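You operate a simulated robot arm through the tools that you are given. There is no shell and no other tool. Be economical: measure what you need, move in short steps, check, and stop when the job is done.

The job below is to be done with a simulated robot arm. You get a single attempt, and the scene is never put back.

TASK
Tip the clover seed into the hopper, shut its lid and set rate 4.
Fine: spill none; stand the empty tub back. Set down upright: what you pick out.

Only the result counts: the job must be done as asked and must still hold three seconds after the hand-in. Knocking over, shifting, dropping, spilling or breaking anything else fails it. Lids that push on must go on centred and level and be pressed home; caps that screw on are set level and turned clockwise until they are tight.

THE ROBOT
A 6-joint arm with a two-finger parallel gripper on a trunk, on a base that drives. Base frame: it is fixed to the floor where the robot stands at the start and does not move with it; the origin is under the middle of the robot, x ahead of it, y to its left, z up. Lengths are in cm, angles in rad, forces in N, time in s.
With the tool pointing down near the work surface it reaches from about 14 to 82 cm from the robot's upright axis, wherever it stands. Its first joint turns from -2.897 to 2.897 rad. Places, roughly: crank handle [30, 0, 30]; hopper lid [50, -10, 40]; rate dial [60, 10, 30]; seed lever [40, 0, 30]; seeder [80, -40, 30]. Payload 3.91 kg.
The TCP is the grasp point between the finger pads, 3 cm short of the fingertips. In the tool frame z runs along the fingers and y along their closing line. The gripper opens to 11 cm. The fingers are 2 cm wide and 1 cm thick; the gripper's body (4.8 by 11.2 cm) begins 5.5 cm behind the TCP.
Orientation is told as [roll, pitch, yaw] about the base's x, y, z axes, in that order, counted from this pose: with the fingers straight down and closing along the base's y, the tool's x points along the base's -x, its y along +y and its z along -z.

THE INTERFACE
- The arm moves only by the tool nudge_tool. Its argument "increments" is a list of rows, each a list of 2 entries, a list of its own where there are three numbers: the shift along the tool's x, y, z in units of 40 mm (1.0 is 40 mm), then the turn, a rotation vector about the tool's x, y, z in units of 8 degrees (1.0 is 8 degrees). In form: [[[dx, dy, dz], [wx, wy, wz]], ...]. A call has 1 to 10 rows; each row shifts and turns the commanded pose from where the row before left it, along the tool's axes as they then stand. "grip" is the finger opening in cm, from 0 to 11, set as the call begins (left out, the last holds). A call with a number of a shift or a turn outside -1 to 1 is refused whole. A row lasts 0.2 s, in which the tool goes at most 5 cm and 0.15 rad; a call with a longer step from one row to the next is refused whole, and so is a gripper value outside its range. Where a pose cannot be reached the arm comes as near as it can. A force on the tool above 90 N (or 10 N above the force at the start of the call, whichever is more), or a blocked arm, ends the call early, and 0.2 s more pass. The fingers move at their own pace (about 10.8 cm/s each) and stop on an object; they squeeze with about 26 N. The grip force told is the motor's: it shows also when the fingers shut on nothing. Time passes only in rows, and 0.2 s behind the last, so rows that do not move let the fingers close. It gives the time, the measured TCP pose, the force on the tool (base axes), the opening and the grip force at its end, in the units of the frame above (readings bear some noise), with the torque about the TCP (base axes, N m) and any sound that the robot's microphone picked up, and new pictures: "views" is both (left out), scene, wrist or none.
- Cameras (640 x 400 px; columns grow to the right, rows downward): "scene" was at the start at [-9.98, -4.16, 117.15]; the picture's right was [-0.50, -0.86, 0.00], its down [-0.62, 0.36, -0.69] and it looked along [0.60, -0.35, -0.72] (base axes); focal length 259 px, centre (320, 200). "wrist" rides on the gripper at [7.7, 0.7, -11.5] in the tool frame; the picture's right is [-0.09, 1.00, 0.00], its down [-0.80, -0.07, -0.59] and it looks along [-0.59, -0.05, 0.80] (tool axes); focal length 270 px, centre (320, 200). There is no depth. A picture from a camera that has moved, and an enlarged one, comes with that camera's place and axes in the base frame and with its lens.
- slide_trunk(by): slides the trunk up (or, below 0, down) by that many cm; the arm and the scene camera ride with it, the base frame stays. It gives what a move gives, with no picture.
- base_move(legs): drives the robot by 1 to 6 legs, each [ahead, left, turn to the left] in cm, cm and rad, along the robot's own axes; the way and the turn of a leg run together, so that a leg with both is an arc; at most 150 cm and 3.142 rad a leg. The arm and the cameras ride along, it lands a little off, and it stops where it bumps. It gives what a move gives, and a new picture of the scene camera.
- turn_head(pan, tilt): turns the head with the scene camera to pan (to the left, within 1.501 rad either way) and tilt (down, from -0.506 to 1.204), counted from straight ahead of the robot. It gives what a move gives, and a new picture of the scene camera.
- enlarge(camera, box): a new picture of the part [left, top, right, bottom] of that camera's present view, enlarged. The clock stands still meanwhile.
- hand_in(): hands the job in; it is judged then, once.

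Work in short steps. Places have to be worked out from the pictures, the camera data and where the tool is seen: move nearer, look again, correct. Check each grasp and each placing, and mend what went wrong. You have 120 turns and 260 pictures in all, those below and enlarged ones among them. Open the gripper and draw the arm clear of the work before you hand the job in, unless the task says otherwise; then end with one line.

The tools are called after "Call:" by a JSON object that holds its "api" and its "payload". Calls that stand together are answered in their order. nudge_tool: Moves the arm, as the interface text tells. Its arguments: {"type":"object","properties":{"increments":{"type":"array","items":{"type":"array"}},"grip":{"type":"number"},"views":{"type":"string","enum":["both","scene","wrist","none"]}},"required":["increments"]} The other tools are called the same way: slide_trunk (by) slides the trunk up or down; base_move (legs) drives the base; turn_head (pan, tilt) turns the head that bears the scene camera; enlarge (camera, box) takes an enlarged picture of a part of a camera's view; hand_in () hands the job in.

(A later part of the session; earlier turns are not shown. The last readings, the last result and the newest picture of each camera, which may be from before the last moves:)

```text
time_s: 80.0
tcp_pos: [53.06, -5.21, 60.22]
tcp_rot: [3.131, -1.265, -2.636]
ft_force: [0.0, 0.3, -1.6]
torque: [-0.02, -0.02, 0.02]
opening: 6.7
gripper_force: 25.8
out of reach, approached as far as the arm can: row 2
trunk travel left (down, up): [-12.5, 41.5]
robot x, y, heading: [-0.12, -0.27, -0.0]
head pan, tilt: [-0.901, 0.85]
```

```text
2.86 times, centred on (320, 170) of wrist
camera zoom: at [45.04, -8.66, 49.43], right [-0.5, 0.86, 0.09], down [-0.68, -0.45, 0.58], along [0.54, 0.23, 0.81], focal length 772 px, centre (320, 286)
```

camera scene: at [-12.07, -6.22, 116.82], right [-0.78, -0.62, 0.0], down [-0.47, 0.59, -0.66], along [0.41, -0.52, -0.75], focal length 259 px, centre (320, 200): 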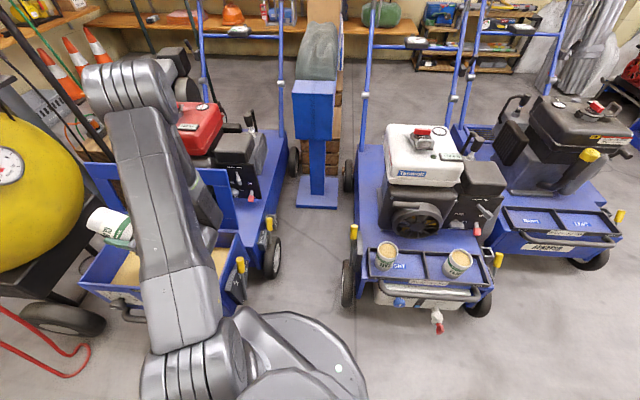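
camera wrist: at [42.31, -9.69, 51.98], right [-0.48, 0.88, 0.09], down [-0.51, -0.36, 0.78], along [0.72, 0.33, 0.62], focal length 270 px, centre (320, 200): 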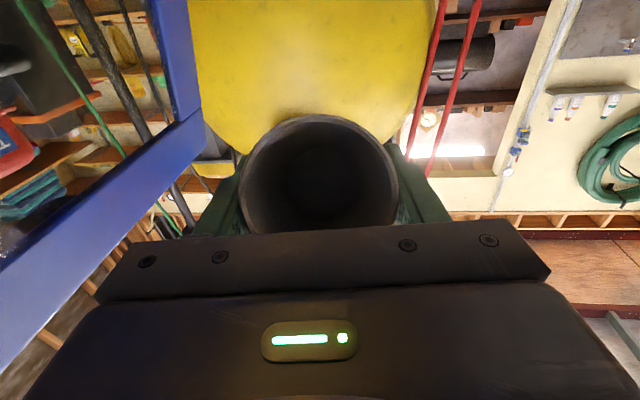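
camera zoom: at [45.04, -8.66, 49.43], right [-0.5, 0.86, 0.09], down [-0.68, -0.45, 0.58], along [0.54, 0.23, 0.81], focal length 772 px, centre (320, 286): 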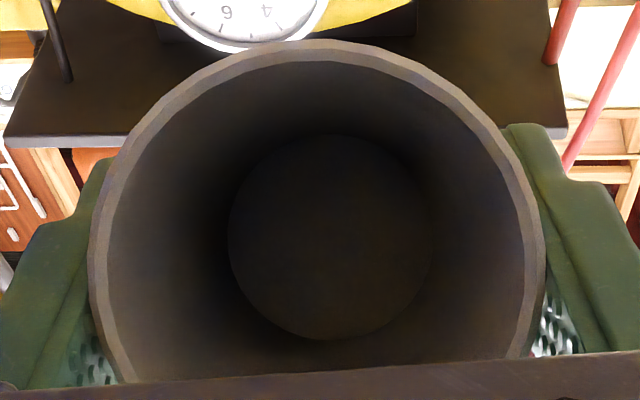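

Empty. Rotate back upright.

Call:
{"api": "nudge_tool", "payload": {"increments": [[[0, 0, 0], [0, 1, 0]], [[0, 0, 0], [0, 1, 0]], [[0, 0, 0], [0, 1, 0]], [[0, 0, 0], [0, 1, 0]], [[0, 0, 0], [0, 1, 0]], [[0, 0, 0], [0, 1, 0]], [[0, 0, 0], [0, 1, 0]], [[0, 0, 0], [0, 1, 0]], [[0, 0, 0], [0, 1, 0]], [[0, 0, 0], [0, 1, 0]]], "views": "none"}}

Call:
{"api": "nudge_tool", "payload": {"increments": [[[0, 0, 0], [0, 1, 0]], [[0, 0, 0], [0, 1, 0]], [[0, 0, 0], [0, 1, 0]], [[0, 0, 0], [0, 1, 0]], [[0, 0, 0], [0, 1, 0]], [[0, 0, 0], [0, 1, 0]], [[0, 0, 0], [0, 1, 0]], [[0, 0, 0], [0, 0.2, 0]]], "views": "both"}}

```text
time_s: 82.2
tcp_pos: [53.04, -5.07, 60.23]
tcp_rot: [-0.002, -0.481, 0.497]
ft_force: [0.6, -0.3, -2.2]
torque: [0.01, 0.04, 0.01]
opening: 6.71
gripper_force: 26.5
trunk travel left (down, up): [-12.5, 41.5]
robot x, y, heading: [0.11, -0.25, -0.005]
head pan, tilt: [-0.901, 0.85]
```

```text
time_s: 84.0
tcp_pos: [52.96, -5.25, 60.08]
tcp_rot: [-0.001, 0.525, 0.496]
ft_force: [0.1, -0.1, -0.1]
torque: [0.0, -0.03, -0.01]
opening: 6.73
gripper_force: 26.0
trunk travel left (down, up): [-12.5, 41.5]
robot x, y, heading: [0.01, -0.05, 0.003]
head pan, tilt: [-0.901, 0.85]
camera scene: at [-12.04, -6.23, 116.82], right [-0.78, -0.62, 0.0], down [-0.47, 0.59, -0.66], along [0.41, -0.52, -0.75], focal length 259 px, centre (320, 200)
camera wrist: at [51.7, -4.96, 73.97], right [-0.41, 0.91, -0.04], down [0.91, 0.41, 0.11], along [0.12, 0.01, -0.99], focal length 270 px, centre (320, 200)
```

scene: 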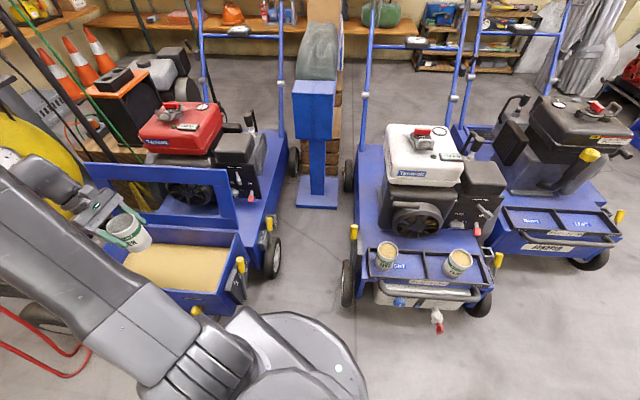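
wrist: 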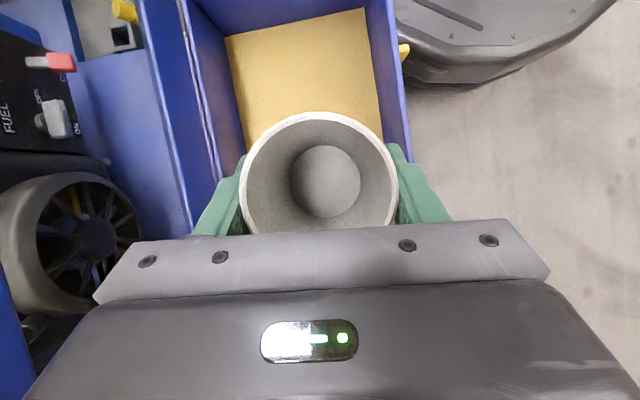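

All seed is in the hopper. Carry the empty tub back along the reverse path.

Call:
{"api": "nudge_tool", "payload": {"increments": [[[0.44, 0, -0.76], [0, 0, 0]], [[0.44, 0, -0.76], [0, 0, 0]], [[0.44, 0, -0.76], [0, 0, 0]], [[0.44, 0, -0.76], [0, 0, 0]], [[0.9, 0.17, 0.52], [0, 0, 0]], [[0.9, 0.17, 0.52], [0, 0, 0]], [[0.9, 0.17, 0.52], [0, 0, 0]]], "views": "none"}}

Call:
{"api": "nudge_tool", "payload": {"increments": [[[0.855, -0.598, 0.494], [0, 0, 0]], [[0.855, -0.598, 0.494], [0, 0, 0]], [[0.855, -0.598, 0.494], [0, 0, 0]], [[0.855, -0.598, 0.494], [0, 0, 0]], [[0.855, -0.598, 0.494], [0, 0, 0]], [[0.855, -0.598, 0.494], [0, 0, 0]]], "views": "none"}}

Call:
{"api": "nudge_tool", "payload": {"increments": [[[0.87, -0.37, 0.503], [0, 0, 0]], [[0.87, -0.37, 0.503], [0, 0, 0]], [[0.87, -0.37, 0.503], [0, 0, 0]], [[0.87, -0.37, 0.503], [0, 0, 0]], [[0.87, -0.37, 0.503], [0, 0, 0]], [[0.87, -0.37, 0.503], [0, 0, 0]]], "views": "none"}}

Call:
{"api": "nudge_tool", "payload": {"increments": [[[0.93, 0.158, 0.538], [0, 0, 0]], [[0.93, 0.158, 0.538], [0, 0, 0]], [[0.93, 0.158, 0.538], [0, 0, 0]], [[0.93, 0.158, 0.538], [0, 0, 0]], [[0.93, 0.158, 0.538], [0, 0, 0]]], "views": "wrist"}}

```text
time_s: 85.6
tcp_pos: [41.01, -9.24, 74.11]
tcp_rot: [0.001, 0.526, 0.497]
ft_force: [0.1, 0.2, -1.3]
torque: [-0.03, 0.01, 0.01]
opening: 6.72
gripper_force: 26.3
trunk travel left (down, up): [-12.5, 41.5]
robot x, y, heading: [-0.1, 0.01, -0.0]
head pan, tilt: [-0.901, 0.85]
```

```text
time_s: 87.0
tcp_pos: [27.11, -33.45, 74.2]
tcp_rot: [0.0, 0.524, 0.497]
ft_force: [-0.2, 1.2, -2.0]
torque: [0.02, 0.01, 0.05]
opening: 6.69
gripper_force: 25.9
trunk travel left (down, up): [-12.5, 41.5]
robot x, y, heading: [-0.25, 0.1, -0.003]
head pan, tilt: [-0.901, 0.85]
```

```text
time_s: 88.4
tcp_pos: [10.1, -52.53, 74.23]
tcp_rot: [0.0, 0.524, 0.494]
ft_force: [0.9, -0.3, -0.6]
torque: [0.03, 0.01, -0.02]
opening: 6.68
gripper_force: 25.5
trunk travel left (down, up): [-12.5, 41.5]
robot x, y, heading: [0.18, -0.33, -0.0]
head pan, tilt: [-0.901, 0.85]
```

```text
time_s: 89.6
tcp_pos: [-10.45, -60.18, 74.33]
tcp_rot: [-0.001, 0.523, 0.497]
ft_force: [-0.2, -0.9, -0.5]
torque: [0.0, -0.01, 0.0]
opening: 6.71
gripper_force: 25.7
trunk travel left (down, up): [-12.5, 41.5]
robot x, y, heading: [-0.27, 0.05, -0.0]
head pan, tilt: [-0.901, 0.85]
camera wrist: at [-11.71, -59.93, 88.13], right [-0.41, 0.91, -0.04], down [0.91, 0.41, 0.11], along [0.12, 0.01, -0.99], focal length 270 px, centre (320, 200)
```

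wrist: 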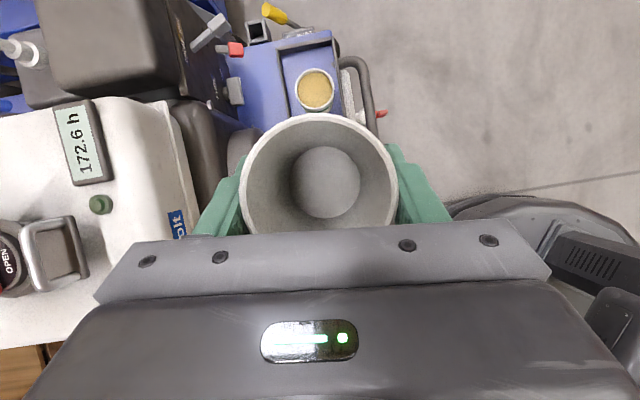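

Descend to just above the tray.

Call:
{"api": "nudge_tool", "payload": {"increments": [[[-0.48, 0.02, 0.825], [0, 0, 0]], [[-0.48, 0.02, 0.825], [0, 0, 0]], [[-0.48, 0, 0.825], [0, 0, 0]], [[-0.48, 0, 0.825], [0, 0, 0]], [[-0.48, 0, 0.825], [0, 0, 0]], [[-0.48, 0, 0.825], [0, 0, 0]], [[-0.48, 0, 0.825], [0, 0, 0]], [[-0.48, 0, 0.825], [0, 0, 0]], [[-0.4, 0, 0.7], [0, 0, 0]]], "views": "both"}}

```text
time_s: 91.6
tcp_pos: [-10.19, -59.84, 40.38]
tcp_rot: [0.0, 0.524, 0.496]
ft_force: [0.9, -0.7, -0.7]
torque: [-0.01, 0.01, -0.02]
opening: 6.7
gripper_force: 25.9
trunk travel left (down, up): [-12.5, 41.5]
robot x, y, heading: [-0.15, 0.2, 0.002]
head pan, tilt: [-0.901, 0.85]
camera scene: at [-12.07, -6.23, 116.82], right [-0.78, -0.62, 0.0], down [-0.47, 0.59, -0.66], along [0.41, -0.52, -0.75], focal length 259 px, centre (320, 200)
camera wrist: at [-11.61, -59.59, 54.17], right [-0.41, 0.91, -0.04], down [0.91, 0.41, 0.11], along [0.12, 0.01, -0.99], focal length 270 px, centre (320, 200)
```

scene: 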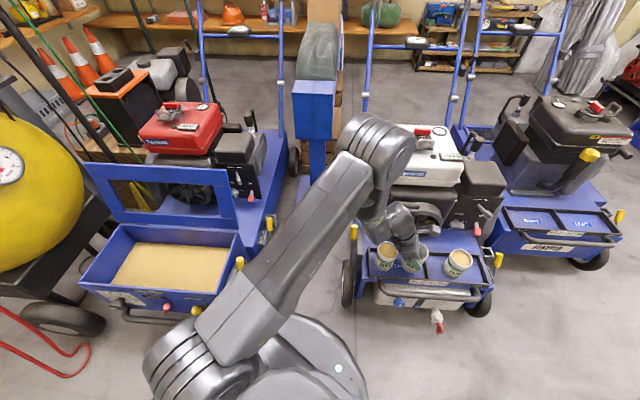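
wrist: 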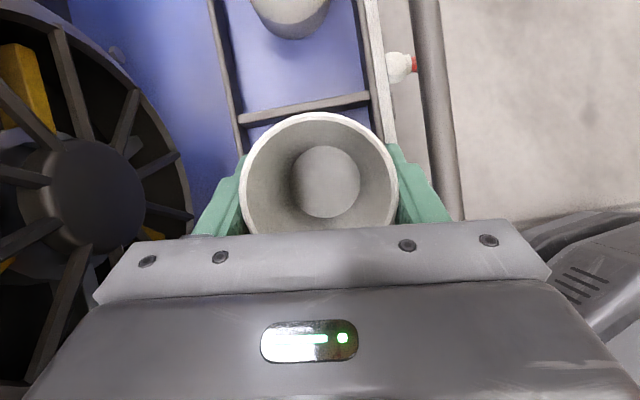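

Call:
{"api": "nudge_tool", "payload": {"increments": [[[-0.1, -0.015, 0.22], [0, 0, 0]], [[-0.1, 0, 0.22], [0, 0, 0]], [[-0.07, 0, 0.13], [0, 0, 0]]], "views": "none"}}

```text
time_s: 92.4
tcp_pos: [-10.41, -59.99, 37.79]
tcp_rot: [0.0, 0.524, 0.497]
ft_force: [0.2, -0.2, -2.0]
torque: [0.0, 0.01, 0.02]
opening: 6.72
gripper_force: 26.1
trunk travel left (down, up): [-12.5, 41.5]
robot x, y, heading: [-0.21, -0.02, -0.005]
head pan, tilt: [-0.901, 0.85]
```

Call:
{"api": "nudge_tool", "payload": {"increments": [[[-0.013, 0, 0.022], [0, 0, 0]], [[-0.013, 0, 0.022], [0, 0, 0]], [[0, 0, 0], [0, 0, 0]]], "views": "none"}}

```text
time_s: 93.2
tcp_pos: [-10.61, -59.81, 37.76]
tcp_rot: [0.001, 0.522, 0.496]
ft_force: [0.2, -0.5, -1.3]
torque: [-0.04, -0.01, 0.01]
opening: 6.68
gripper_force: 26.2
trunk travel left (down, up): [-12.5, 41.5]
robot x, y, heading: [-0.08, 0.3, 0.007]
head pan, tilt: [-0.901, 0.85]
```

Call:
{"api": "nudge_tool", "payload": {"increments": [[[-0.02, 0, 0.035], [0, 0, 0]], [[0, 0, 0], [0, 0, 0]]], "views": "wrist"}}

```text
time_s: 93.8
tcp_pos: [-10.44, -59.88, 37.58]
tcp_rot: [0.001, 0.523, 0.495]
ft_force: [-0.4, 2.2, 5.4]
torque: [0.23, -0.07, 0.04]
opening: 6.73
gripper_force: 26.0
trunk travel left (down, up): [-12.5, 41.5]
robot x, y, heading: [0.02, 0.28, -0.003]
head pan, tilt: [-0.901, 0.85]
camera wrist: at [-11.83, -59.72, 51.41], right [-0.41, 0.91, -0.04], down [0.91, 0.41, 0.11], along [0.12, 0.01, -0.99], focal length 270 px, centre (320, 200)
```

wrist: 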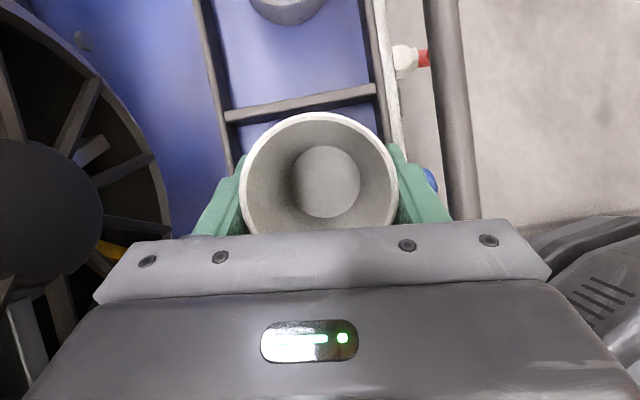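

Contact felt: the tub stands on the tray. Release and withdraw upward vertically.

Call:
{"api": "nudge_tool", "payload": {"increments": [[[0, 0, 0], [0, 0, 0]], [[0, 0, 0], [0, 0, 0]], [[0.12, 0, -0.21], [0, 0, 0]], [[0.25, 0, -0.43], [0, 0, 0]], [[0.45, 0, -0.78], [0, 0, 0]], [[0.45, 0, -0.78], [0, 0, 0]], [[0.45, 0, -0.78], [0, 0, 0]], [[0.45, 0, -0.78], [0, 0, 0]]], "grip": 8.4, "views": "both"}}

```text
time_s: 95.6
tcp_pos: [-10.35, -59.94, 54.86]
tcp_rot: [0.002, 0.521, 0.495]
ft_force: [-0.6, 0.8, 1.0]
torque: [0.02, 0.0, 0.0]
opening: 8.41
gripper_force: 0.0
trunk travel left (down, up): [-12.5, 41.5]
robot x, y, heading: [-0.16, -0.06, -0.002]
head pan, tilt: [-0.901, 0.85]
camera scene: at [-12.07, -6.27, 116.8], right [-0.78, -0.62, 0.0], down [-0.47, 0.59, -0.66], along [0.41, -0.52, -0.75], focal length 259 px, centre (320, 200)
camera wrist: at [-11.71, -59.81, 68.68], right [-0.41, 0.91, -0.04], down [0.91, 0.41, 0.12], along [0.12, 0.01, -0.99], focal length 270 px, centre (320, 200)
```

scene: 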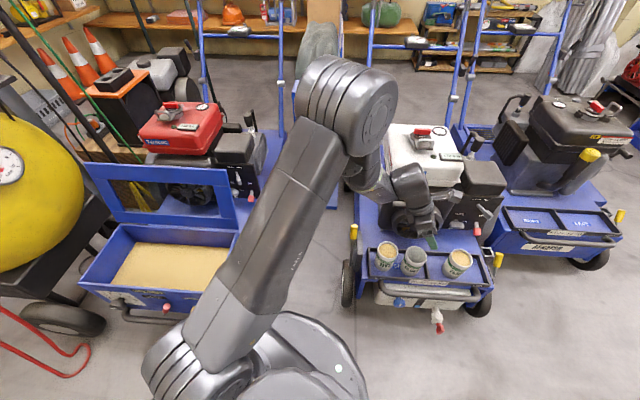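
wrist: 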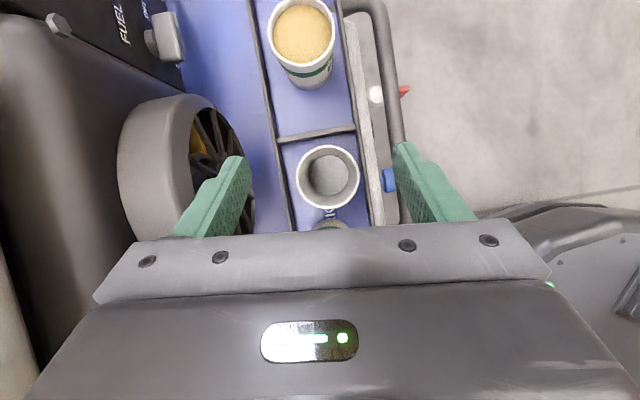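

Tub back in place, upright. Now up, straighten the tool, and travel back to the lid handle.

Call:
{"api": "nudge_tool", "payload": {"increments": [[[0.486, 0, -0.836], [0, 0, 0]], [[0.486, 0, -0.836], [0, 0, 0]], [[0.486, 0, -0.836], [0, 0, 0]], [[0.486, 0, -0.836], [0, 0, 0]], [[0.486, 0, -0.836], [0, 0, 0]], [[0.486, 0, -0.836], [0, -0.75, 0]], [[0, 0, 0], [0, -1, 0]], [[0, 0, 0], [0, -1, 0]], [[0, 0, 0], [0, -1, 0]], [[0, 0, 0], [0, 0, -0.7]]], "views": "none", "grip": 3.5}}

```text
time_s: 97.8
tcp_pos: [-10.55, -59.91, 78.23]
tcp_rot: [0.0, -0.002, 0.594]
ft_force: [0.1, 0.0, 0.0]
torque: [0.01, 0.03, -0.03]
opening: 3.5
gripper_force: 0.0
trunk travel left (down, up): [-12.5, 41.5]
robot x, y, heading: [0.03, -0.14, 0.001]
head pan, tilt: [-0.901, 0.85]
```

Call:
{"api": "nudge_tool", "payload": {"increments": [[[-0.96, -0.148, -0.03], [0, 0, 0]], [[-0.96, -0.148, -0.03], [0, 0, 0]], [[-0.96, -0.148, -0.03], [0, 0, 0]], [[-0.96, -0.148, -0.03], [0, 0, 0]], [[-0.96, -0.148, -0.03], [0, 0, 0]], [[-0.96, -0.148, -0.03], [0, 0, 0]], [[-0.96, -0.148, -0.03], [0, 0, 0]], [[-0.96, -0.148, -0.03], [0, 0, 0]], [[-0.96, -0.148, -0.03], [0, 0, 0]]], "views": "none"}}

Call:
{"api": "nudge_tool", "payload": {"increments": [[[-0.96, -0.148, -0.03], [0, 0, 0]], [[-0.96, -0.148, -0.03], [0, 0, 0]], [[-0.96, -0.148, -0.03], [0, 0, 0]], [[-0.96, -0.148, -0.03], [0, 0, 0]], [[-0.96, -0.148, -0.03], [0, 0, 0]], [[-0.96, -0.148, -0.03], [0, 0, 0]], [[-0.96, -0.148, -0.03], [0, 0, 0]], [[-0.96, -0.148, -0.03], [0, 0, 0]]], "views": "both"}}

```text
time_s: 99.8
tcp_pos: [21.33, -44.77, 79.26]
tcp_rot: [0.001, 0.0, 0.591]
ft_force: [0.2, -0.6, 0.0]
torque: [0.02, -0.02, -0.05]
opening: 3.54
gripper_force: 0.0
trunk travel left (down, up): [-12.5, 41.5]
robot x, y, heading: [0.13, 0.17, -0.002]
head pan, tilt: [-0.901, 0.85]
```

```text
time_s: 101.6
tcp_pos: [48.9, -31.68, 80.21]
tcp_rot: [-0.001, -0.001, 0.594]
ft_force: [0.1, 0.3, 0.2]
torque: [-0.02, -0.04, -0.05]
opening: 3.49
gripper_force: 0.0
trunk travel left (down, up): [-12.5, 41.5]
robot x, y, heading: [-0.02, -0.12, 0.003]
head pan, tilt: [-0.901, 0.85]
camera scene: at [-12.08, -6.25, 116.81], right [-0.78, -0.62, 0.0], down [-0.47, 0.59, -0.66], along [0.41, -0.52, -0.75], focal length 259 px, centre (320, 200)
camera wrist: at [41.99, -35.37, 91.64], right [-0.48, 0.88, 0.0], down [0.7, 0.39, 0.59], along [0.52, 0.29, -0.8], focal length 270 px, centre (320, 200)
```

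scene: 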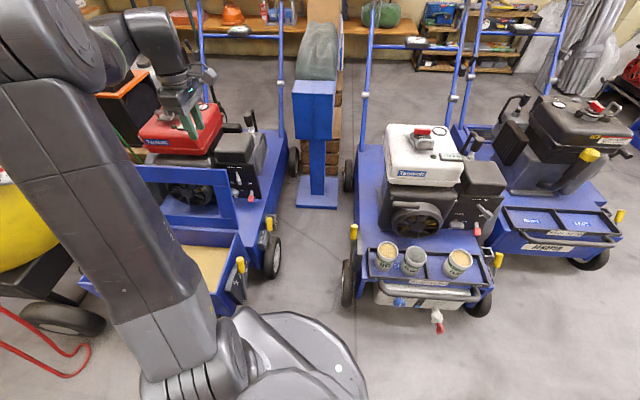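
wrist: 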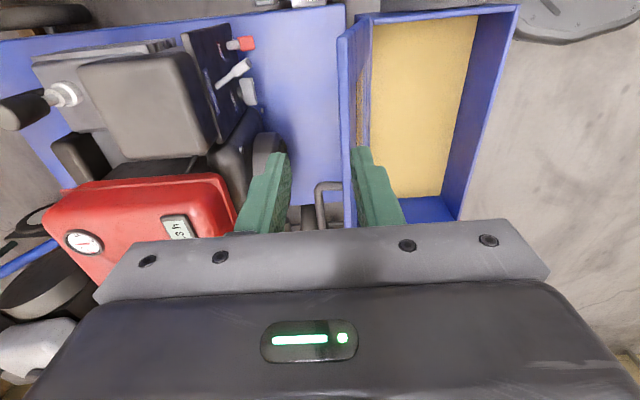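

Handle lies between the finger lines. Move along to its middle, descend partway and check.

Call:
{"api": "nudge_tool", "payload": {"increments": [[[-1, -0.05, 0], [0, 0, 0]], [[-1, -0.05, 0], [0, 0, 0]], [[-1, -0.05, 0], [0, 0, 0]], [[-1, -0.05, 0], [0, 0, 0]], [[0, 0, 0.8], [0, 0, 0]], [[0, 0, 0.8], [0, 0, 0]]], "views": "wrist"}}

```text
time_s: 103.0
tcp_pos: [62.74, -23.46, 73.71]
tcp_rot: [0.001, -0.002, 0.593]
ft_force: [-0.5, 0.2, 0.6]
torque: [0.03, -0.05, 0.01]
opening: 3.51
gripper_force: 0.1
trunk travel left (down, up): [-12.5, 41.5]
robot x, y, heading: [-0.23, -0.14, -0.001]
head pan, tilt: [-0.901, 0.85]
camera wrist: at [55.83, -27.08, 85.26], right [-0.48, 0.88, 0.0], down [0.7, 0.39, 0.59], along [0.52, 0.29, -0.8], focal length 270 px, centre (320, 200)
```

wrist: 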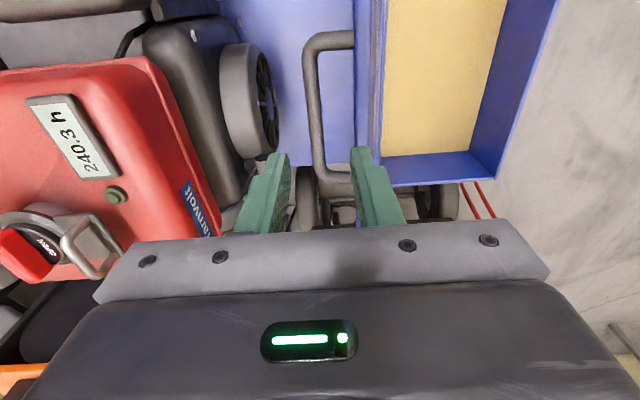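

Call:
{"api": "nudge_tool", "payload": {"increments": [[[0, 0, 0.8], [0, 0, 0]], [[0, 0, 0.8], [0, 0, 0]], [[0, 0, 0.7], [0, 0, 0]], [[0, 0, 0.45], [0, 0, 0]]], "views": "wrist"}}

```text
time_s: 103.7
tcp_pos: [62.94, -23.74, 69.84]
tcp_rot: [-0.033, -0.019, 0.595]
ft_force: [-20.2, 3.9, 48.1]
torque: [1.15, 1.64, 0.41]
opening: 4.11
gripper_force: 6.6
trunk travel left (down, up): [-12.5, 41.5]
robot x, y, heading: [0.04, 0.05, 0.002]
head pan, tilt: [-0.901, 0.85]
stopped in row 3: the force on the tool passed its limit at 122 N (the readings are from after the stop); the commanded pose is now the measured one
camera wrist: at [55.69, -27.22, 81.2], right [-0.48, 0.87, -0.03], down [0.68, 0.4, 0.61], along [0.55, 0.27, -0.79], focal length 270 px, centre (320, 200)
```

wrist: 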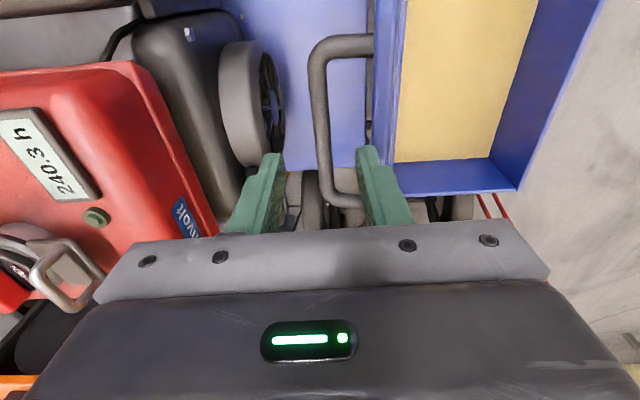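

The inner finger touched the lid's top edge. I back up, restore the level, narrow the opening and look closely.

Call:
{"api": "nudge_tool", "payload": {"increments": [[[0, 0, -0.4], [0, 0, 0]], [[0, 0, -0.3], [-0.27, 0, 0]], [[0, 0, 0], [0, 0, 0]]], "grip": 2.4, "views": "none"}}

Call:
{"api": "enlarge", "payload": {"camera": "wrist", "box": [220, 20, 460, 240]}}

```text
time_s: 104.5
tcp_pos: [63.27, -23.83, 71.68]
tcp_rot: [0.011, -0.015, 0.594]
ft_force: [-0.4, 0.1, -1.1]
torque: [-0.04, 0.02, 0.01]
opening: 2.38
gripper_force: 0.1
trunk travel left (down, up): [-12.5, 41.5]
robot x, y, heading: [-0.21, 0.02, -0.004]
head pan, tilt: [-0.901, 0.85]
```

```text
1.82 times, centred on (340, 130) of wrist
camera zoom: at [56.36, -27.71, 83.13], right [-0.49, 0.87, 0.01], down [0.7, 0.38, 0.6], along [0.52, 0.3, -0.8], focal length 491 px, centre (284, 327)
```

zoom: 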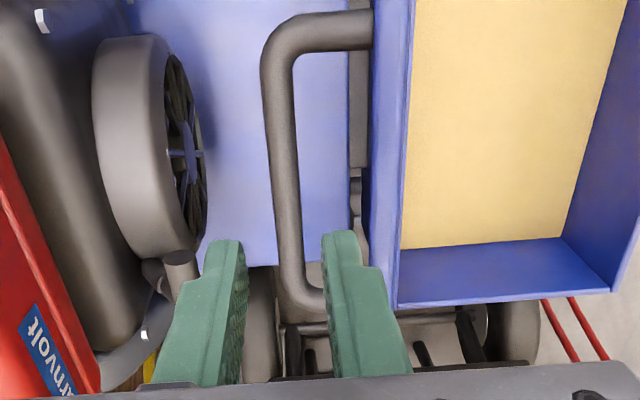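

Bar is centred between the fingers; with the narrower opening the inner finger should clear the lid edge. Descend slowly.

Call:
{"api": "nudge_tool", "payload": {"increments": [[[0, 0, 0.5], [0, 0, 0]], [[0, 0, 0.4], [0, 0, 0]], [[0, 0, 0.4], [0, 0, 0]]], "grip": 2.3, "views": "wrist"}}

```text
time_s: 105.3
tcp_pos: [63.3, -23.6, 66.51]
tcp_rot: [0.013, -0.015, 0.593]
ft_force: [-0.8, -0.3, -0.3]
torque: [0.0, -0.04, 0.02]
opening: 2.31
gripper_force: 0.1
trunk travel left (down, up): [-12.5, 41.5]
robot x, y, heading: [-0.33, -0.11, 0.003]
head pan, tilt: [-0.901, 0.85]
camera wrist: at [56.35, -27.58, 77.95], right [-0.49, 0.87, 0.01], down [0.7, 0.38, 0.6], along [0.52, 0.3, -0.8], focal length 270 px, centre (320, 200)
```

wrist: 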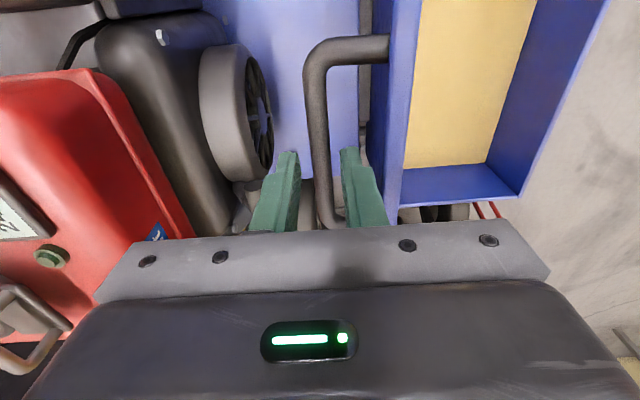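

Call:
{"api": "nudge_tool", "payload": {"increments": [[[0, 0, 0.4], [0, 0, 0]], [[0, 0, 0.4], [0, 0, 0]]], "views": "wrist"}}

```text
time_s: 105.9
tcp_pos: [63.38, -23.5, 63.33]
tcp_rot: [0.011, -0.014, 0.594]
ft_force: [0.1, -0.5, 0.6]
torque: [-0.01, -0.05, -0.02]
opening: 2.29
gripper_force: 0.1
trunk travel left (down, up): [-12.5, 41.5]
robot x, y, heading: [0.16, 0.26, -0.002]
head pan, tilt: [-0.901, 0.85]
camera wrist: at [56.39, -27.45, 74.68], right [-0.49, 0.87, 0.01], down [0.7, 0.38, 0.6], along [0.52, 0.3, -0.8], focal length 270 px, centre (320, 200)
```

wrist: 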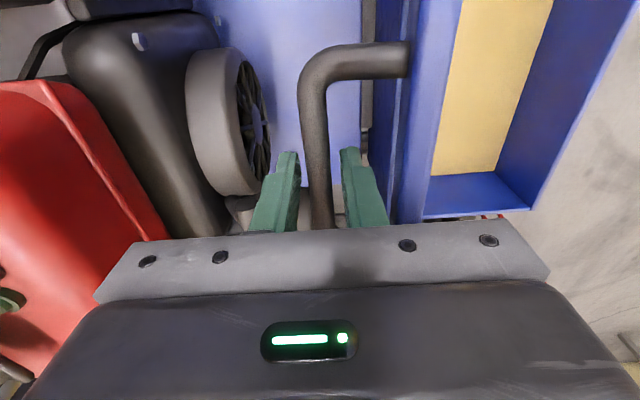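

Call:
{"api": "nudge_tool", "payload": {"increments": [[[0, 0, 0.1], [0, 0, 0]], [[0, 0, 0], [0, 0, 0]], [[0, 0, 0], [0, 0, 0]]], "grip": 0, "views": "none"}}

```text
time_s: 106.7
tcp_pos: [63.28, -23.48, 63.25]
tcp_rot: [0.009, -0.014, 0.595]
ft_force: [-0.3, 2.8, 28.6]
torque: [-0.5, 0.84, -0.15]
opening: 1.17
gripper_force: 44.9
trunk travel left (down, up): [-12.5, 41.5]
robot x, y, heading: [-0.07, -0.13, -0.0]
head pan, tilt: [-0.901, 0.85]
```

Gripped. Now swing the lid forward along the reverse arc, first past vertical.

Call:
{"api": "nudge_tool", "payload": {"increments": [[[0, 0.37, -0.17], [0, 0, 0]], [[0, 0.37, -0.17], [0, 0, 0]], [[0, 0.28, -0.11], [0, 0, 0]], [[0, 0.28, -0.11], [0, 0, 0]], [[0, 0.5, -0.12], [0, 0, 0]], [[0, 0.5, -0.12], [0, 0, 0]], [[0, 0.57, 0], [0, 0, 0]], [[0, 0.57, 0], [0, 0, 0]]], "views": "wrist"}}

```text
time_s: 108.5
tcp_pos: [55.32, -12.31, 66.12]
tcp_rot: [0.018, -0.006, 0.594]
ft_force: [-2.2, -11.4, -40.5]
torque: [-0.33, 0.3, 0.01]
opening: 1.14
gripper_force: 44.9
trunk travel left (down, up): [-12.5, 41.5]
robot x, y, heading: [0.06, -0.09, -0.002]
head pan, tilt: [-0.901, 0.85]
camera wrist: at [48.63, -16.2, 77.58], right [-0.48, 0.88, 0.02], down [0.71, 0.38, 0.6], along [0.52, 0.3, -0.8], focal length 270 px, centre (320, 200)
```

wrist: 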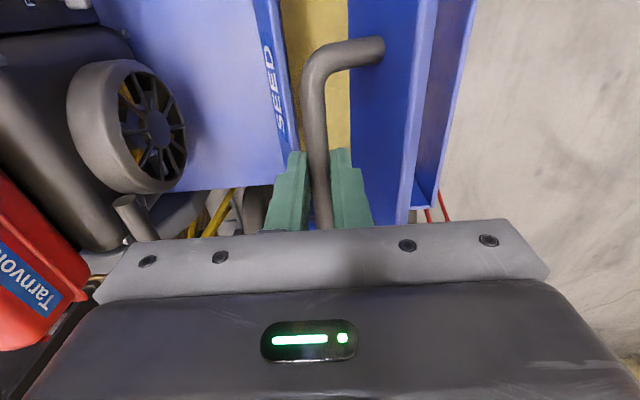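

Past vertical and following. Continue down the arc.

Call:
{"api": "nudge_tool", "payload": {"increments": [[[0, 0.45, 0.2], [0, 0, 0]], [[0, 0.45, 0.16], [0, 0, 0]], [[0, 0.43, 0.24], [0, 0, 0]], [[0, 0.42, 0.24], [0, 0, 0]]], "views": "none"}}

```text
time_s: 109.5
tcp_pos: [51.59, -6.5, 63.17]
tcp_rot: [0.016, -0.012, 0.595]
ft_force: [-14.5, -22.4, -17.4]
torque: [-0.56, 0.33, -0.12]
opening: 1.19
gripper_force: 45.4
trunk travel left (down, up): [-12.5, 41.5]
robot x, y, heading: [0.23, 0.39, -0.0]
head pan, tilt: [-0.901, 0.85]
```

Call:
{"api": "nudge_tool", "payload": {"increments": [[[0, 0.37, 0.33], [0, 0, 0]], [[0, 0.37, 0.33], [0, 0, 0]], [[0, 0.3, 0.46], [0, 0, 0]], [[0, 0.3, 0.46], [0, 0, 0]]], "views": "none"}}

Call:
{"api": "nudge_tool", "payload": {"increments": [[[0, 0.23, 0.5], [0, 0, 0]], [[0, 0.2, 0.5], [0, 0, 0]], [[0, 0.05, 0.3], [0, 0, 0]]], "views": "wrist"}}

```text
time_s: 110.5
tcp_pos: [48.71, -1.61, 57.01]
tcp_rot: [0.015, -0.011, 0.597]
ft_force: [-24.9, -6.3, 1.1]
torque: [-0.7, 1.4, -0.21]
opening: 1.19
gripper_force: 44.5
trunk travel left (down, up): [-12.5, 41.5]
robot x, y, heading: [0.07, -0.04, 0.0]
head pan, tilt: [-0.901, 0.85]
```

```text
time_s: 111.3
tcp_pos: [47.26, 0.05, 51.56]
tcp_rot: [0.014, -0.011, 0.595]
ft_force: [-26.0, 10.6, 2.4]
torque: [-0.1, 0.92, -0.16]
opening: 1.16
gripper_force: 45.1
trunk travel left (down, up): [-12.5, 41.5]
robot x, y, heading: [-0.14, 0.28, -0.002]
head pan, tilt: [-0.901, 0.85]
camera wrist: at [40.55, -3.78, 63.0], right [-0.49, 0.87, 0.01], down [0.7, 0.38, 0.6], along [0.52, 0.3, -0.8], focal length 270 px, centre (320, 200)
```

wrist: 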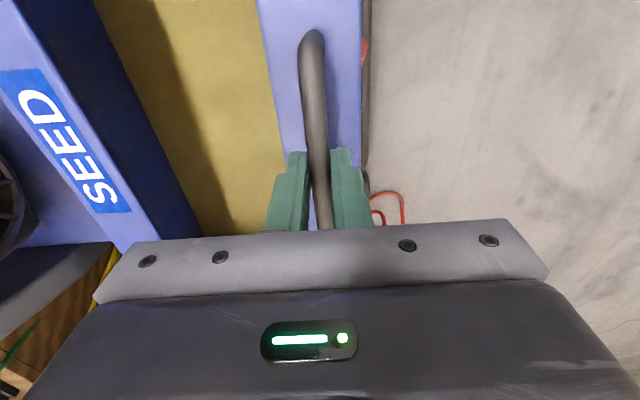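

Nearly shut; press down until it seats.

Call:
{"api": "nudge_tool", "payload": {"increments": [[[0, 0.03, 0.15], [0, 0, 0]], [[0, 0, 0.12], [0, 0, 0]], [[0, 0, 0.1], [0, 0, 0]]], "views": "none"}}

```text
time_s: 112.1
tcp_pos: [47.25, 0.28, 50.37]
tcp_rot: [0.011, -0.013, 0.596]
ft_force: [-41.2, 44.3, 41.4]
torque: [0.9, 0.81, -0.26]
opening: 1.17
gripper_force: 44.7
trunk travel left (down, up): [-12.5, 41.5]
robot x, y, heading: [-0.09, 0.23, -0.003]
head pan, tilt: [-0.901, 0.85]
```

It seats. Release, rise, and look.

Call:
{"api": "nudge_tool", "payload": {"increments": [[[0, 0, 0], [0, 0, 0]], [[0, 0, 0], [0, 0, 0]], [[0, 0, -0.5], [0, 0, 0]], [[0, 0, -1], [0, 0, 0]], [[0, 0, -1], [0, 0, 0]], [[0, 0, -1], [0, 0, 0]]], "grip": 3.5, "views": "both"}}

```text
time_s: 113.5
tcp_pos: [47.58, -0.23, 64.42]
tcp_rot: [0.013, -0.009, 0.594]
ft_force: [0.9, 0.2, -1.0]
torque: [0.01, 0.03, 0.02]
opening: 3.48
gripper_force: 0.1
trunk travel left (down, up): [-12.5, 41.5]
robot x, y, heading: [0.15, -0.3, -0.005]
head pan, tilt: [-0.901, 0.85]
camera scene: at [-12.03, -6.22, 116.81], right [-0.78, -0.62, 0.0], down [-0.47, 0.59, -0.66], along [0.41, -0.52, -0.75], focal length 259 px, centre (320, 200)
camera wrist: at [40.64, -4.21, 75.79], right [-0.49, 0.87, 0.01], down [0.7, 0.38, 0.6], along [0.52, 0.3, -0.8], focal length 270 px, centre (320, 200)
```

scene: 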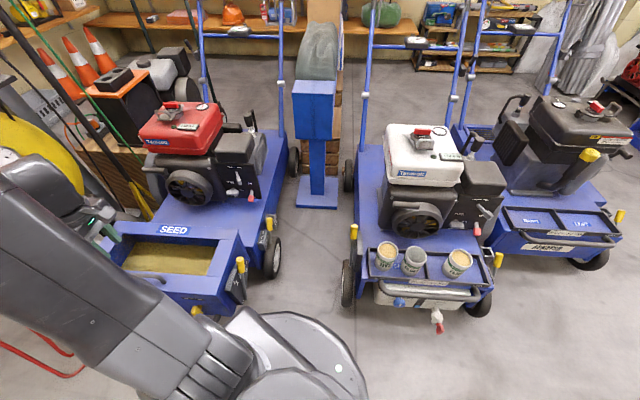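
wrist: 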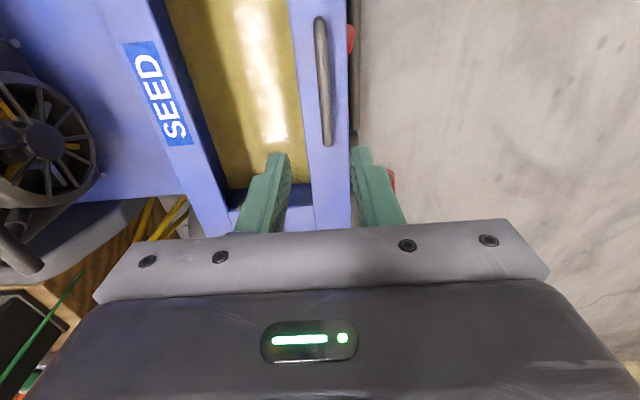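

Lid is shut flat. Now the dial: I judge its axis at d≈51.4, z≈35.9, knob ~4.2 cm wide, panel at n≈23.5. I move to a standoff in front of it and turn the tool to horizontal with the camera on top.

Call:
{"api": "nudge_tool", "payload": {"increments": [[[-0.5, 0.91, 0], [0, 0, 0]], [[-0.5, 0.91, 0], [0, 0, 0]], [[-0.5, 0.91, 0], [0, 0, 0]], [[-0.5, 0.91, 0], [0, 0, 0]], [[-0.5, 0.91, 0], [0, 0, 0]], [[-0.5, 0.91, 0], [0, 0, 0]], [[0, 0, 0], [0, 0, -1]], [[0, 0, 0], [0, 0, -1]], [[0, 0, 0], [0, 0, -1]], [[0, 0, 0], [0, 0, -1]]], "views": "none", "grip": 7}}

Call:
{"api": "nudge_tool", "payload": {"increments": [[[0, 0, 0], [0, 0, -1]], [[0, 0, 0], [0, 0, -1]], [[0, 0, 0], [0, 0, -1]], [[0, 0, 0], [0, 0, -1]], [[0, 0, 0], [0, 0, -1]], [[0, 0, 0], [0, 0, -1]], [[0, 0, 0], [0, 0, -1]], [[0, 0, 0], [0, 0, -0.25]]], "views": "none"}}

Call:
{"api": "nudge_tool", "payload": {"increments": [[[0, 0, 0], [0, 1, 0]], [[0, 0, 0], [0, 1, 0]], [[0, 0, 0], [0, 1, 0]], [[0, 0, 0], [0, 1, 0]], [[0, 0, 0], [0, 1, 0]], [[0, 0, 0], [0, 1, 0]]], "views": "both"}}

```text
time_s: 115.7
tcp_pos: [45.25, 24.58, 64.52]
tcp_rot: [0.001, -0.016, 1.155]
ft_force: [0.4, -0.3, -0.1]
torque: [-0.03, -0.02, -0.01]
opening: 7.01
gripper_force: 0.1
trunk travel left (down, up): [-12.5, 41.5]
robot x, y, heading: [0.27, 0.02, -0.003]
head pan, tilt: [-0.901, 0.85]
```

```text
time_s: 117.5
tcp_pos: [45.22, 24.59, 64.63]
tcp_rot: [-0.014, -0.011, 2.167]
ft_force: [0.3, -0.4, 0.3]
torque: [0.03, -0.01, -0.05]
opening: 7.0
gripper_force: 0.0
trunk travel left (down, up): [-12.5, 41.5]
robot x, y, heading: [0.24, -0.13, 0.001]
head pan, tilt: [-0.901, 0.85]
```

```text
time_s: 118.9
tcp_pos: [45.21, 24.6, 64.58]
tcp_rot: [-0.02, 0.828, 2.15]
ft_force: [0.8, -0.5, 0.1]
torque: [-0.01, 0.0, -0.02]
opening: 7.0
gripper_force: 0.1
trunk travel left (down, up): [-12.5, 41.5]
robot x, y, heading: [-0.19, 0.06, 0.001]
head pan, tilt: [-0.901, 0.85]
camera scene: at [-12.06, -6.24, 116.82], right [-0.78, -0.62, 0.0], down [-0.47, 0.59, -0.66], along [0.41, -0.52, -0.75], focal length 259 px, centre (320, 200)
camera wrist: at [42.57, 26.8, 78.07], right [-0.86, -0.51, -0.08], down [-0.49, 0.85, -0.19], along [0.16, -0.12, -0.98], focal length 270 px, centre (320, 200)
```

scene: 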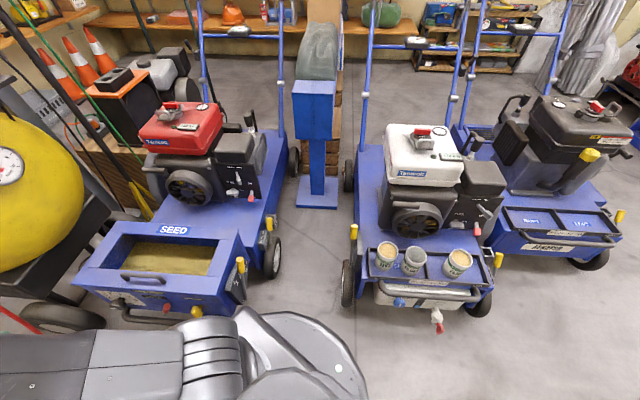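
wrist: 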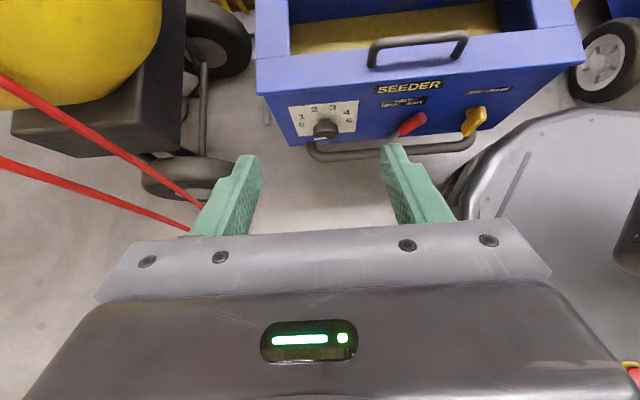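

Working well; the panel now appears upright. Finish the tilt to horizontal.

Call:
{"api": "nudge_tool", "payload": {"increments": [[[0, 0, 0], [0, 1, 0]], [[0, 0, 0], [0, 1, 0]], [[0, 0, 0.0], [0, 1, 0]], [[0, 0, 0], [0, 1, 0]], [[0, 0, 0], [0, 1, 0]], [[0, 0, 0], [0, 0.32, 0]]], "views": "wrist"}}

```text
time_s: 120.3
tcp_pos: [45.1, 24.59, 64.62]
tcp_rot: [-1.496, 1.557, 0.671]
ft_force: [-0.3, 0.8, -0.3]
torque: [-0.01, 0.02, -0.01]
opening: 7.01
gripper_force: 0.0
trunk travel left (down, up): [-12.5, 41.5]
robot x, y, heading: [-0.05, -0.1, 0.002]
head pan, tilt: [-0.901, 0.85]
camera wrist: at [38.0, 33.71, 72.32], right [-0.82, -0.56, -0.1], down [-0.27, 0.54, -0.8], along [0.5, -0.63, -0.59], focal length 270 px, centre (320, 200)
```

wrist: 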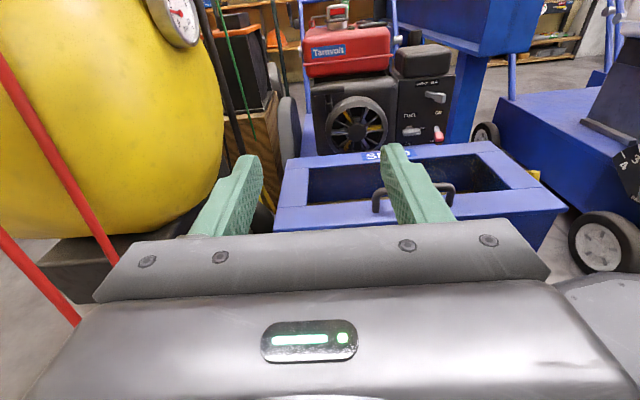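

Tool is horizontal, pointing at the panel. Lower to dial height.

Call:
{"api": "nudge_tool", "payload": {"increments": [[[-0.9, 0, 0], [0, 0, 0]], [[-0.9, 0, 0], [0, 0, 0]], [[-0.9, 0, 0], [0, 0, 0]], [[-0.9, 0, 0], [0, 0, 0]], [[-0.9, 0, 0], [0, 0, 0]], [[-0.9, 0, 0], [0, 0, 0]], [[-0.8, 0, 0], [0, 0, 0]]], "views": "wrist"}}

```text
time_s: 121.9
tcp_pos: [45.48, 24.93, 39.86]
tcp_rot: [-1.348, 1.558, 0.822]
ft_force: [-0.3, -0.3, 0.6]
torque: [0.01, -0.01, 0.0]
opening: 6.98
gripper_force: 0.1
trunk travel left (down, up): [-12.5, 41.5]
robot x, y, heading: [0.0, 0.12, 0.0]
head pan, tilt: [-0.901, 0.85]
camera wrist: at [38.22, 33.95, 47.66], right [-0.82, -0.56, -0.1], down [-0.27, 0.54, -0.8], along [0.5, -0.63, -0.59], focal length 270 px, centre (320, 200)
```

wrist: 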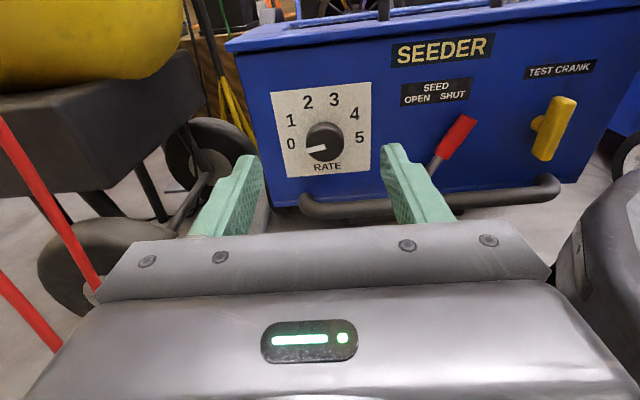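

Clear view: dial at 0. Knob face ≈ (d 51.5, n 20.8, z 35.2), panel n≈24.1. I lower to its height, roll −20° for range, and approach to n≈13 first.

Call:
{"api": "nudge_tool", "payload": {"increments": [[[-0.6, 0.04, 0], [0, 0, 0]], [[-0.565, 0, 0], [0, 0, 0]], [[0, 0, 0.7], [0, 0, 0]], [[0, 0, 0.7], [0, 0, 0]], [[0, 0, 0.6], [0, 0, 0]]], "views": "wrist"}}

```text
time_s: 123.1
tcp_pos: [49.72, 18.2, 35.3]
tcp_rot: [-1.337, 1.557, 0.83]
ft_force: [-0.1, -0.1, -0.2]
torque: [0.02, 0.01, 0.02]
opening: 7.0
gripper_force: 0.0
trunk travel left (down, up): [-12.5, 41.5]
robot x, y, heading: [0.39, 0.26, -0.001]
head pan, tilt: [-0.901, 0.85]
camera wrist: at [42.58, 27.24, 42.97], right [-0.82, -0.56, -0.1], down [-0.27, 0.54, -0.8], along [0.5, -0.63, -0.59], focal length 270 px, centre (320, 200)
```

wrist: 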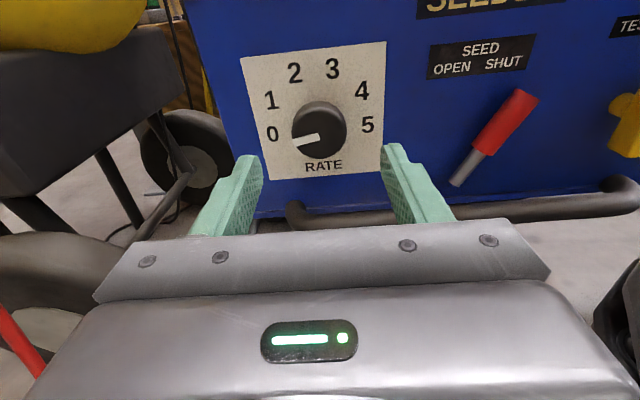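

Perfectly aligned (expected pixel 320,129). Roll −20° and advance to n≈19.6.

Call:
{"api": "nudge_tool", "payload": {"increments": [[[0, 0, 0], [0, 0, -1]], [[0, 0, 0], [0, 0, -1]], [[0, 0, 0.4], [0, 0, -0.5]], [[0, 0, 0.5], [0, 0, 0]], [[0, 0, 0.5], [0, 0, 0]], [[0, 0, 0.3], [0, 0, 0]]], "views": "wrist", "grip": 6.2}}

```text
time_s: 124.5
tcp_pos: [53.72, 12.64, 35.21]
tcp_rot: [1.561, 1.234, -2.556]
ft_force: [0.5, -0.5, 0.0]
torque: [0.02, 0.01, -0.02]
opening: 6.2
gripper_force: 0.1
trunk travel left (down, up): [-12.5, 41.5]
robot x, y, heading: [0.08, -0.27, -0.002]
head pan, tilt: [-0.901, 0.85]
camera wrist: at [48.7, 23.19, 42.66], right [-0.8, -0.54, 0.25], down [-0.5, 0.38, -0.78], along [0.33, -0.75, -0.58], focal length 270 px, centre (320, 200)
```

wrist: 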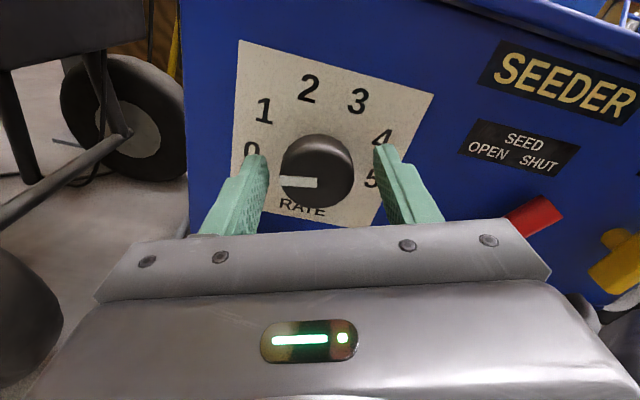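

Call:
{"api": "nudge_tool", "payload": {"increments": [[[0, 0, 0], [0, 0, 0]], [[0, 0, 0], [0, 0, 0]], [[0, 0, 0], [0, 0, 0]]], "views": "wrist", "grip": 2}}

```text
time_s: 125.3
tcp_pos: [53.75, 12.71, 35.02]
tcp_rot: [1.557, 1.235, -2.56]
ft_force: [25.4, 8.9, -8.3]
torque: [0.9, 0.39, 0.74]
opening: 4.25
gripper_force: 44.9
trunk travel left (down, up): [-12.5, 41.5]
robot x, y, heading: [-0.01, 0.04, -0.002]
head pan, tilt: [-0.901, 0.85]
camera wrist: at [48.82, 23.29, 42.62], right [-0.8, -0.55, 0.24], down [-0.5, 0.38, -0.78], along [0.33, -0.74, -0.58], focal length 270 px, centre (320, 200)
```

wrist: 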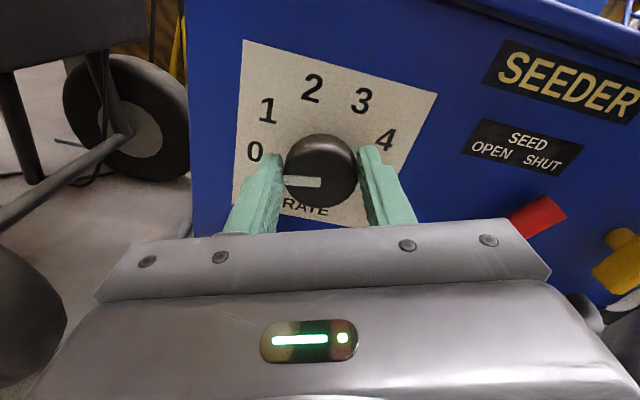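

Gripped; a sideways load of ~27 N shows a small offset, which I relieve, then turn clockwise 80°.

Call:
{"api": "nudge_tool", "payload": {"increments": [[[0, -0.08, 0], [0, 0, 0]], [[0, 0, 0], [0, 0, 0.7]], [[0, 0, 0], [0, 0, 0.9]], [[0, 0, 0], [0, 0, 0.9]], [[0, 0, 0], [0, 0, 0.9]], [[0, 0, 0], [0, 0, 0.9]], [[0, 0, 0], [0, 0, 0.9]]], "views": "wrist"}}

```text
time_s: 126.9
tcp_pos: [53.46, 12.52, 34.98]
tcp_rot: [-1.566, 1.18, 0.593]
ft_force: [-62.2, 4.5, 6.1]
torque: [0.08, 0.42, -1.85]
opening: 4.31
gripper_force: 45.2
trunk travel left (down, up): [-12.5, 41.5]
robot x, y, heading: [-0.17, 0.11, 0.001]
head pan, tilt: [-0.901, 0.85]
camera wrist: at [44.08, 20.12, 41.93], right [-0.74, -0.49, -0.46], down [-0.02, 0.7, -0.71], along [0.67, -0.52, -0.53], focal length 270 px, centre (320, 200)
```

wrist: 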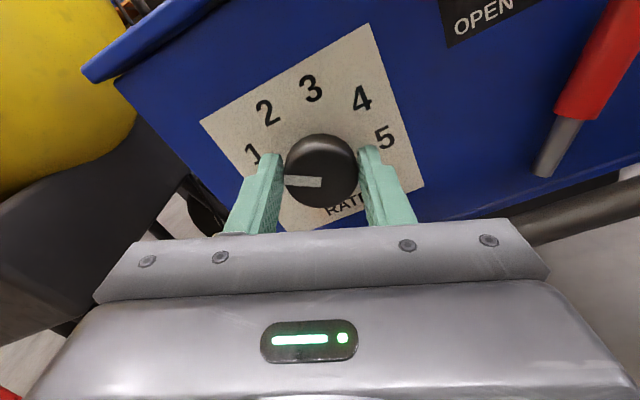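

The dial follows (now ~1). Relieve the built-up load and check.

Call:
{"api": "nudge_tool", "payload": {"increments": [[[0, 0.08, -0.06], [0, 0, 0]], [[0, 0, 0], [0, 0, 0]]], "views": "none"}}

```text
time_s: 127.5
tcp_pos: [53.38, 12.57, 34.96]
tcp_rot: [-1.565, 1.177, 0.596]
ft_force: [-19.6, -15.8, 12.6]
torque: [-0.59, -0.22, -1.13]
opening: 4.28
gripper_force: 44.6
trunk travel left (down, up): [-12.5, 41.5]
robot x, y, heading: [-0.31, -0.01, 0.002]
head pan, tilt: [-0.901, 0.85]
```

Call:
{"api": "nudge_tool", "payload": {"increments": [[[0, 0.02, 0], [0, 0, 0.9]], [[0, 0, 0], [0, 0, 0.9]], [[0, 0, 0], [0, 0, 0.9]], [[0, 0, 0], [0, 0, 0.9]], [[0, 0, 0], [0, 0, 0.9]]], "views": "wrist"}}

```text
time_s: 128.7
tcp_pos: [53.28, 12.48, 34.85]
tcp_rot: [-1.564, 0.55, 0.593]
ft_force: [-13.9, -31.2, 1.4]
torque: [-0.16, -0.04, -0.87]
opening: 4.31
gripper_force: 44.8
trunk travel left (down, up): [-12.5, 41.5]
robot x, y, heading: [-0.02, -0.18, 0.0]
head pan, tilt: [-0.901, 0.85]
camera wrist: at [41.06, 18.18, 38.31], right [-0.37, -0.24, -0.89], down [0.27, 0.9, -0.36], along [0.89, -0.37, -0.27], focal length 270 px, centre (320, 200)
```

wrist: 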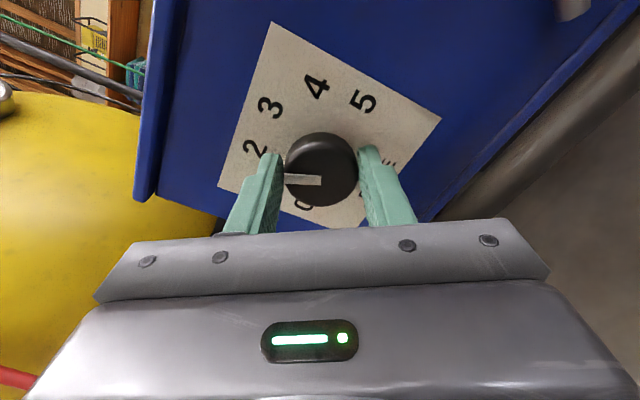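

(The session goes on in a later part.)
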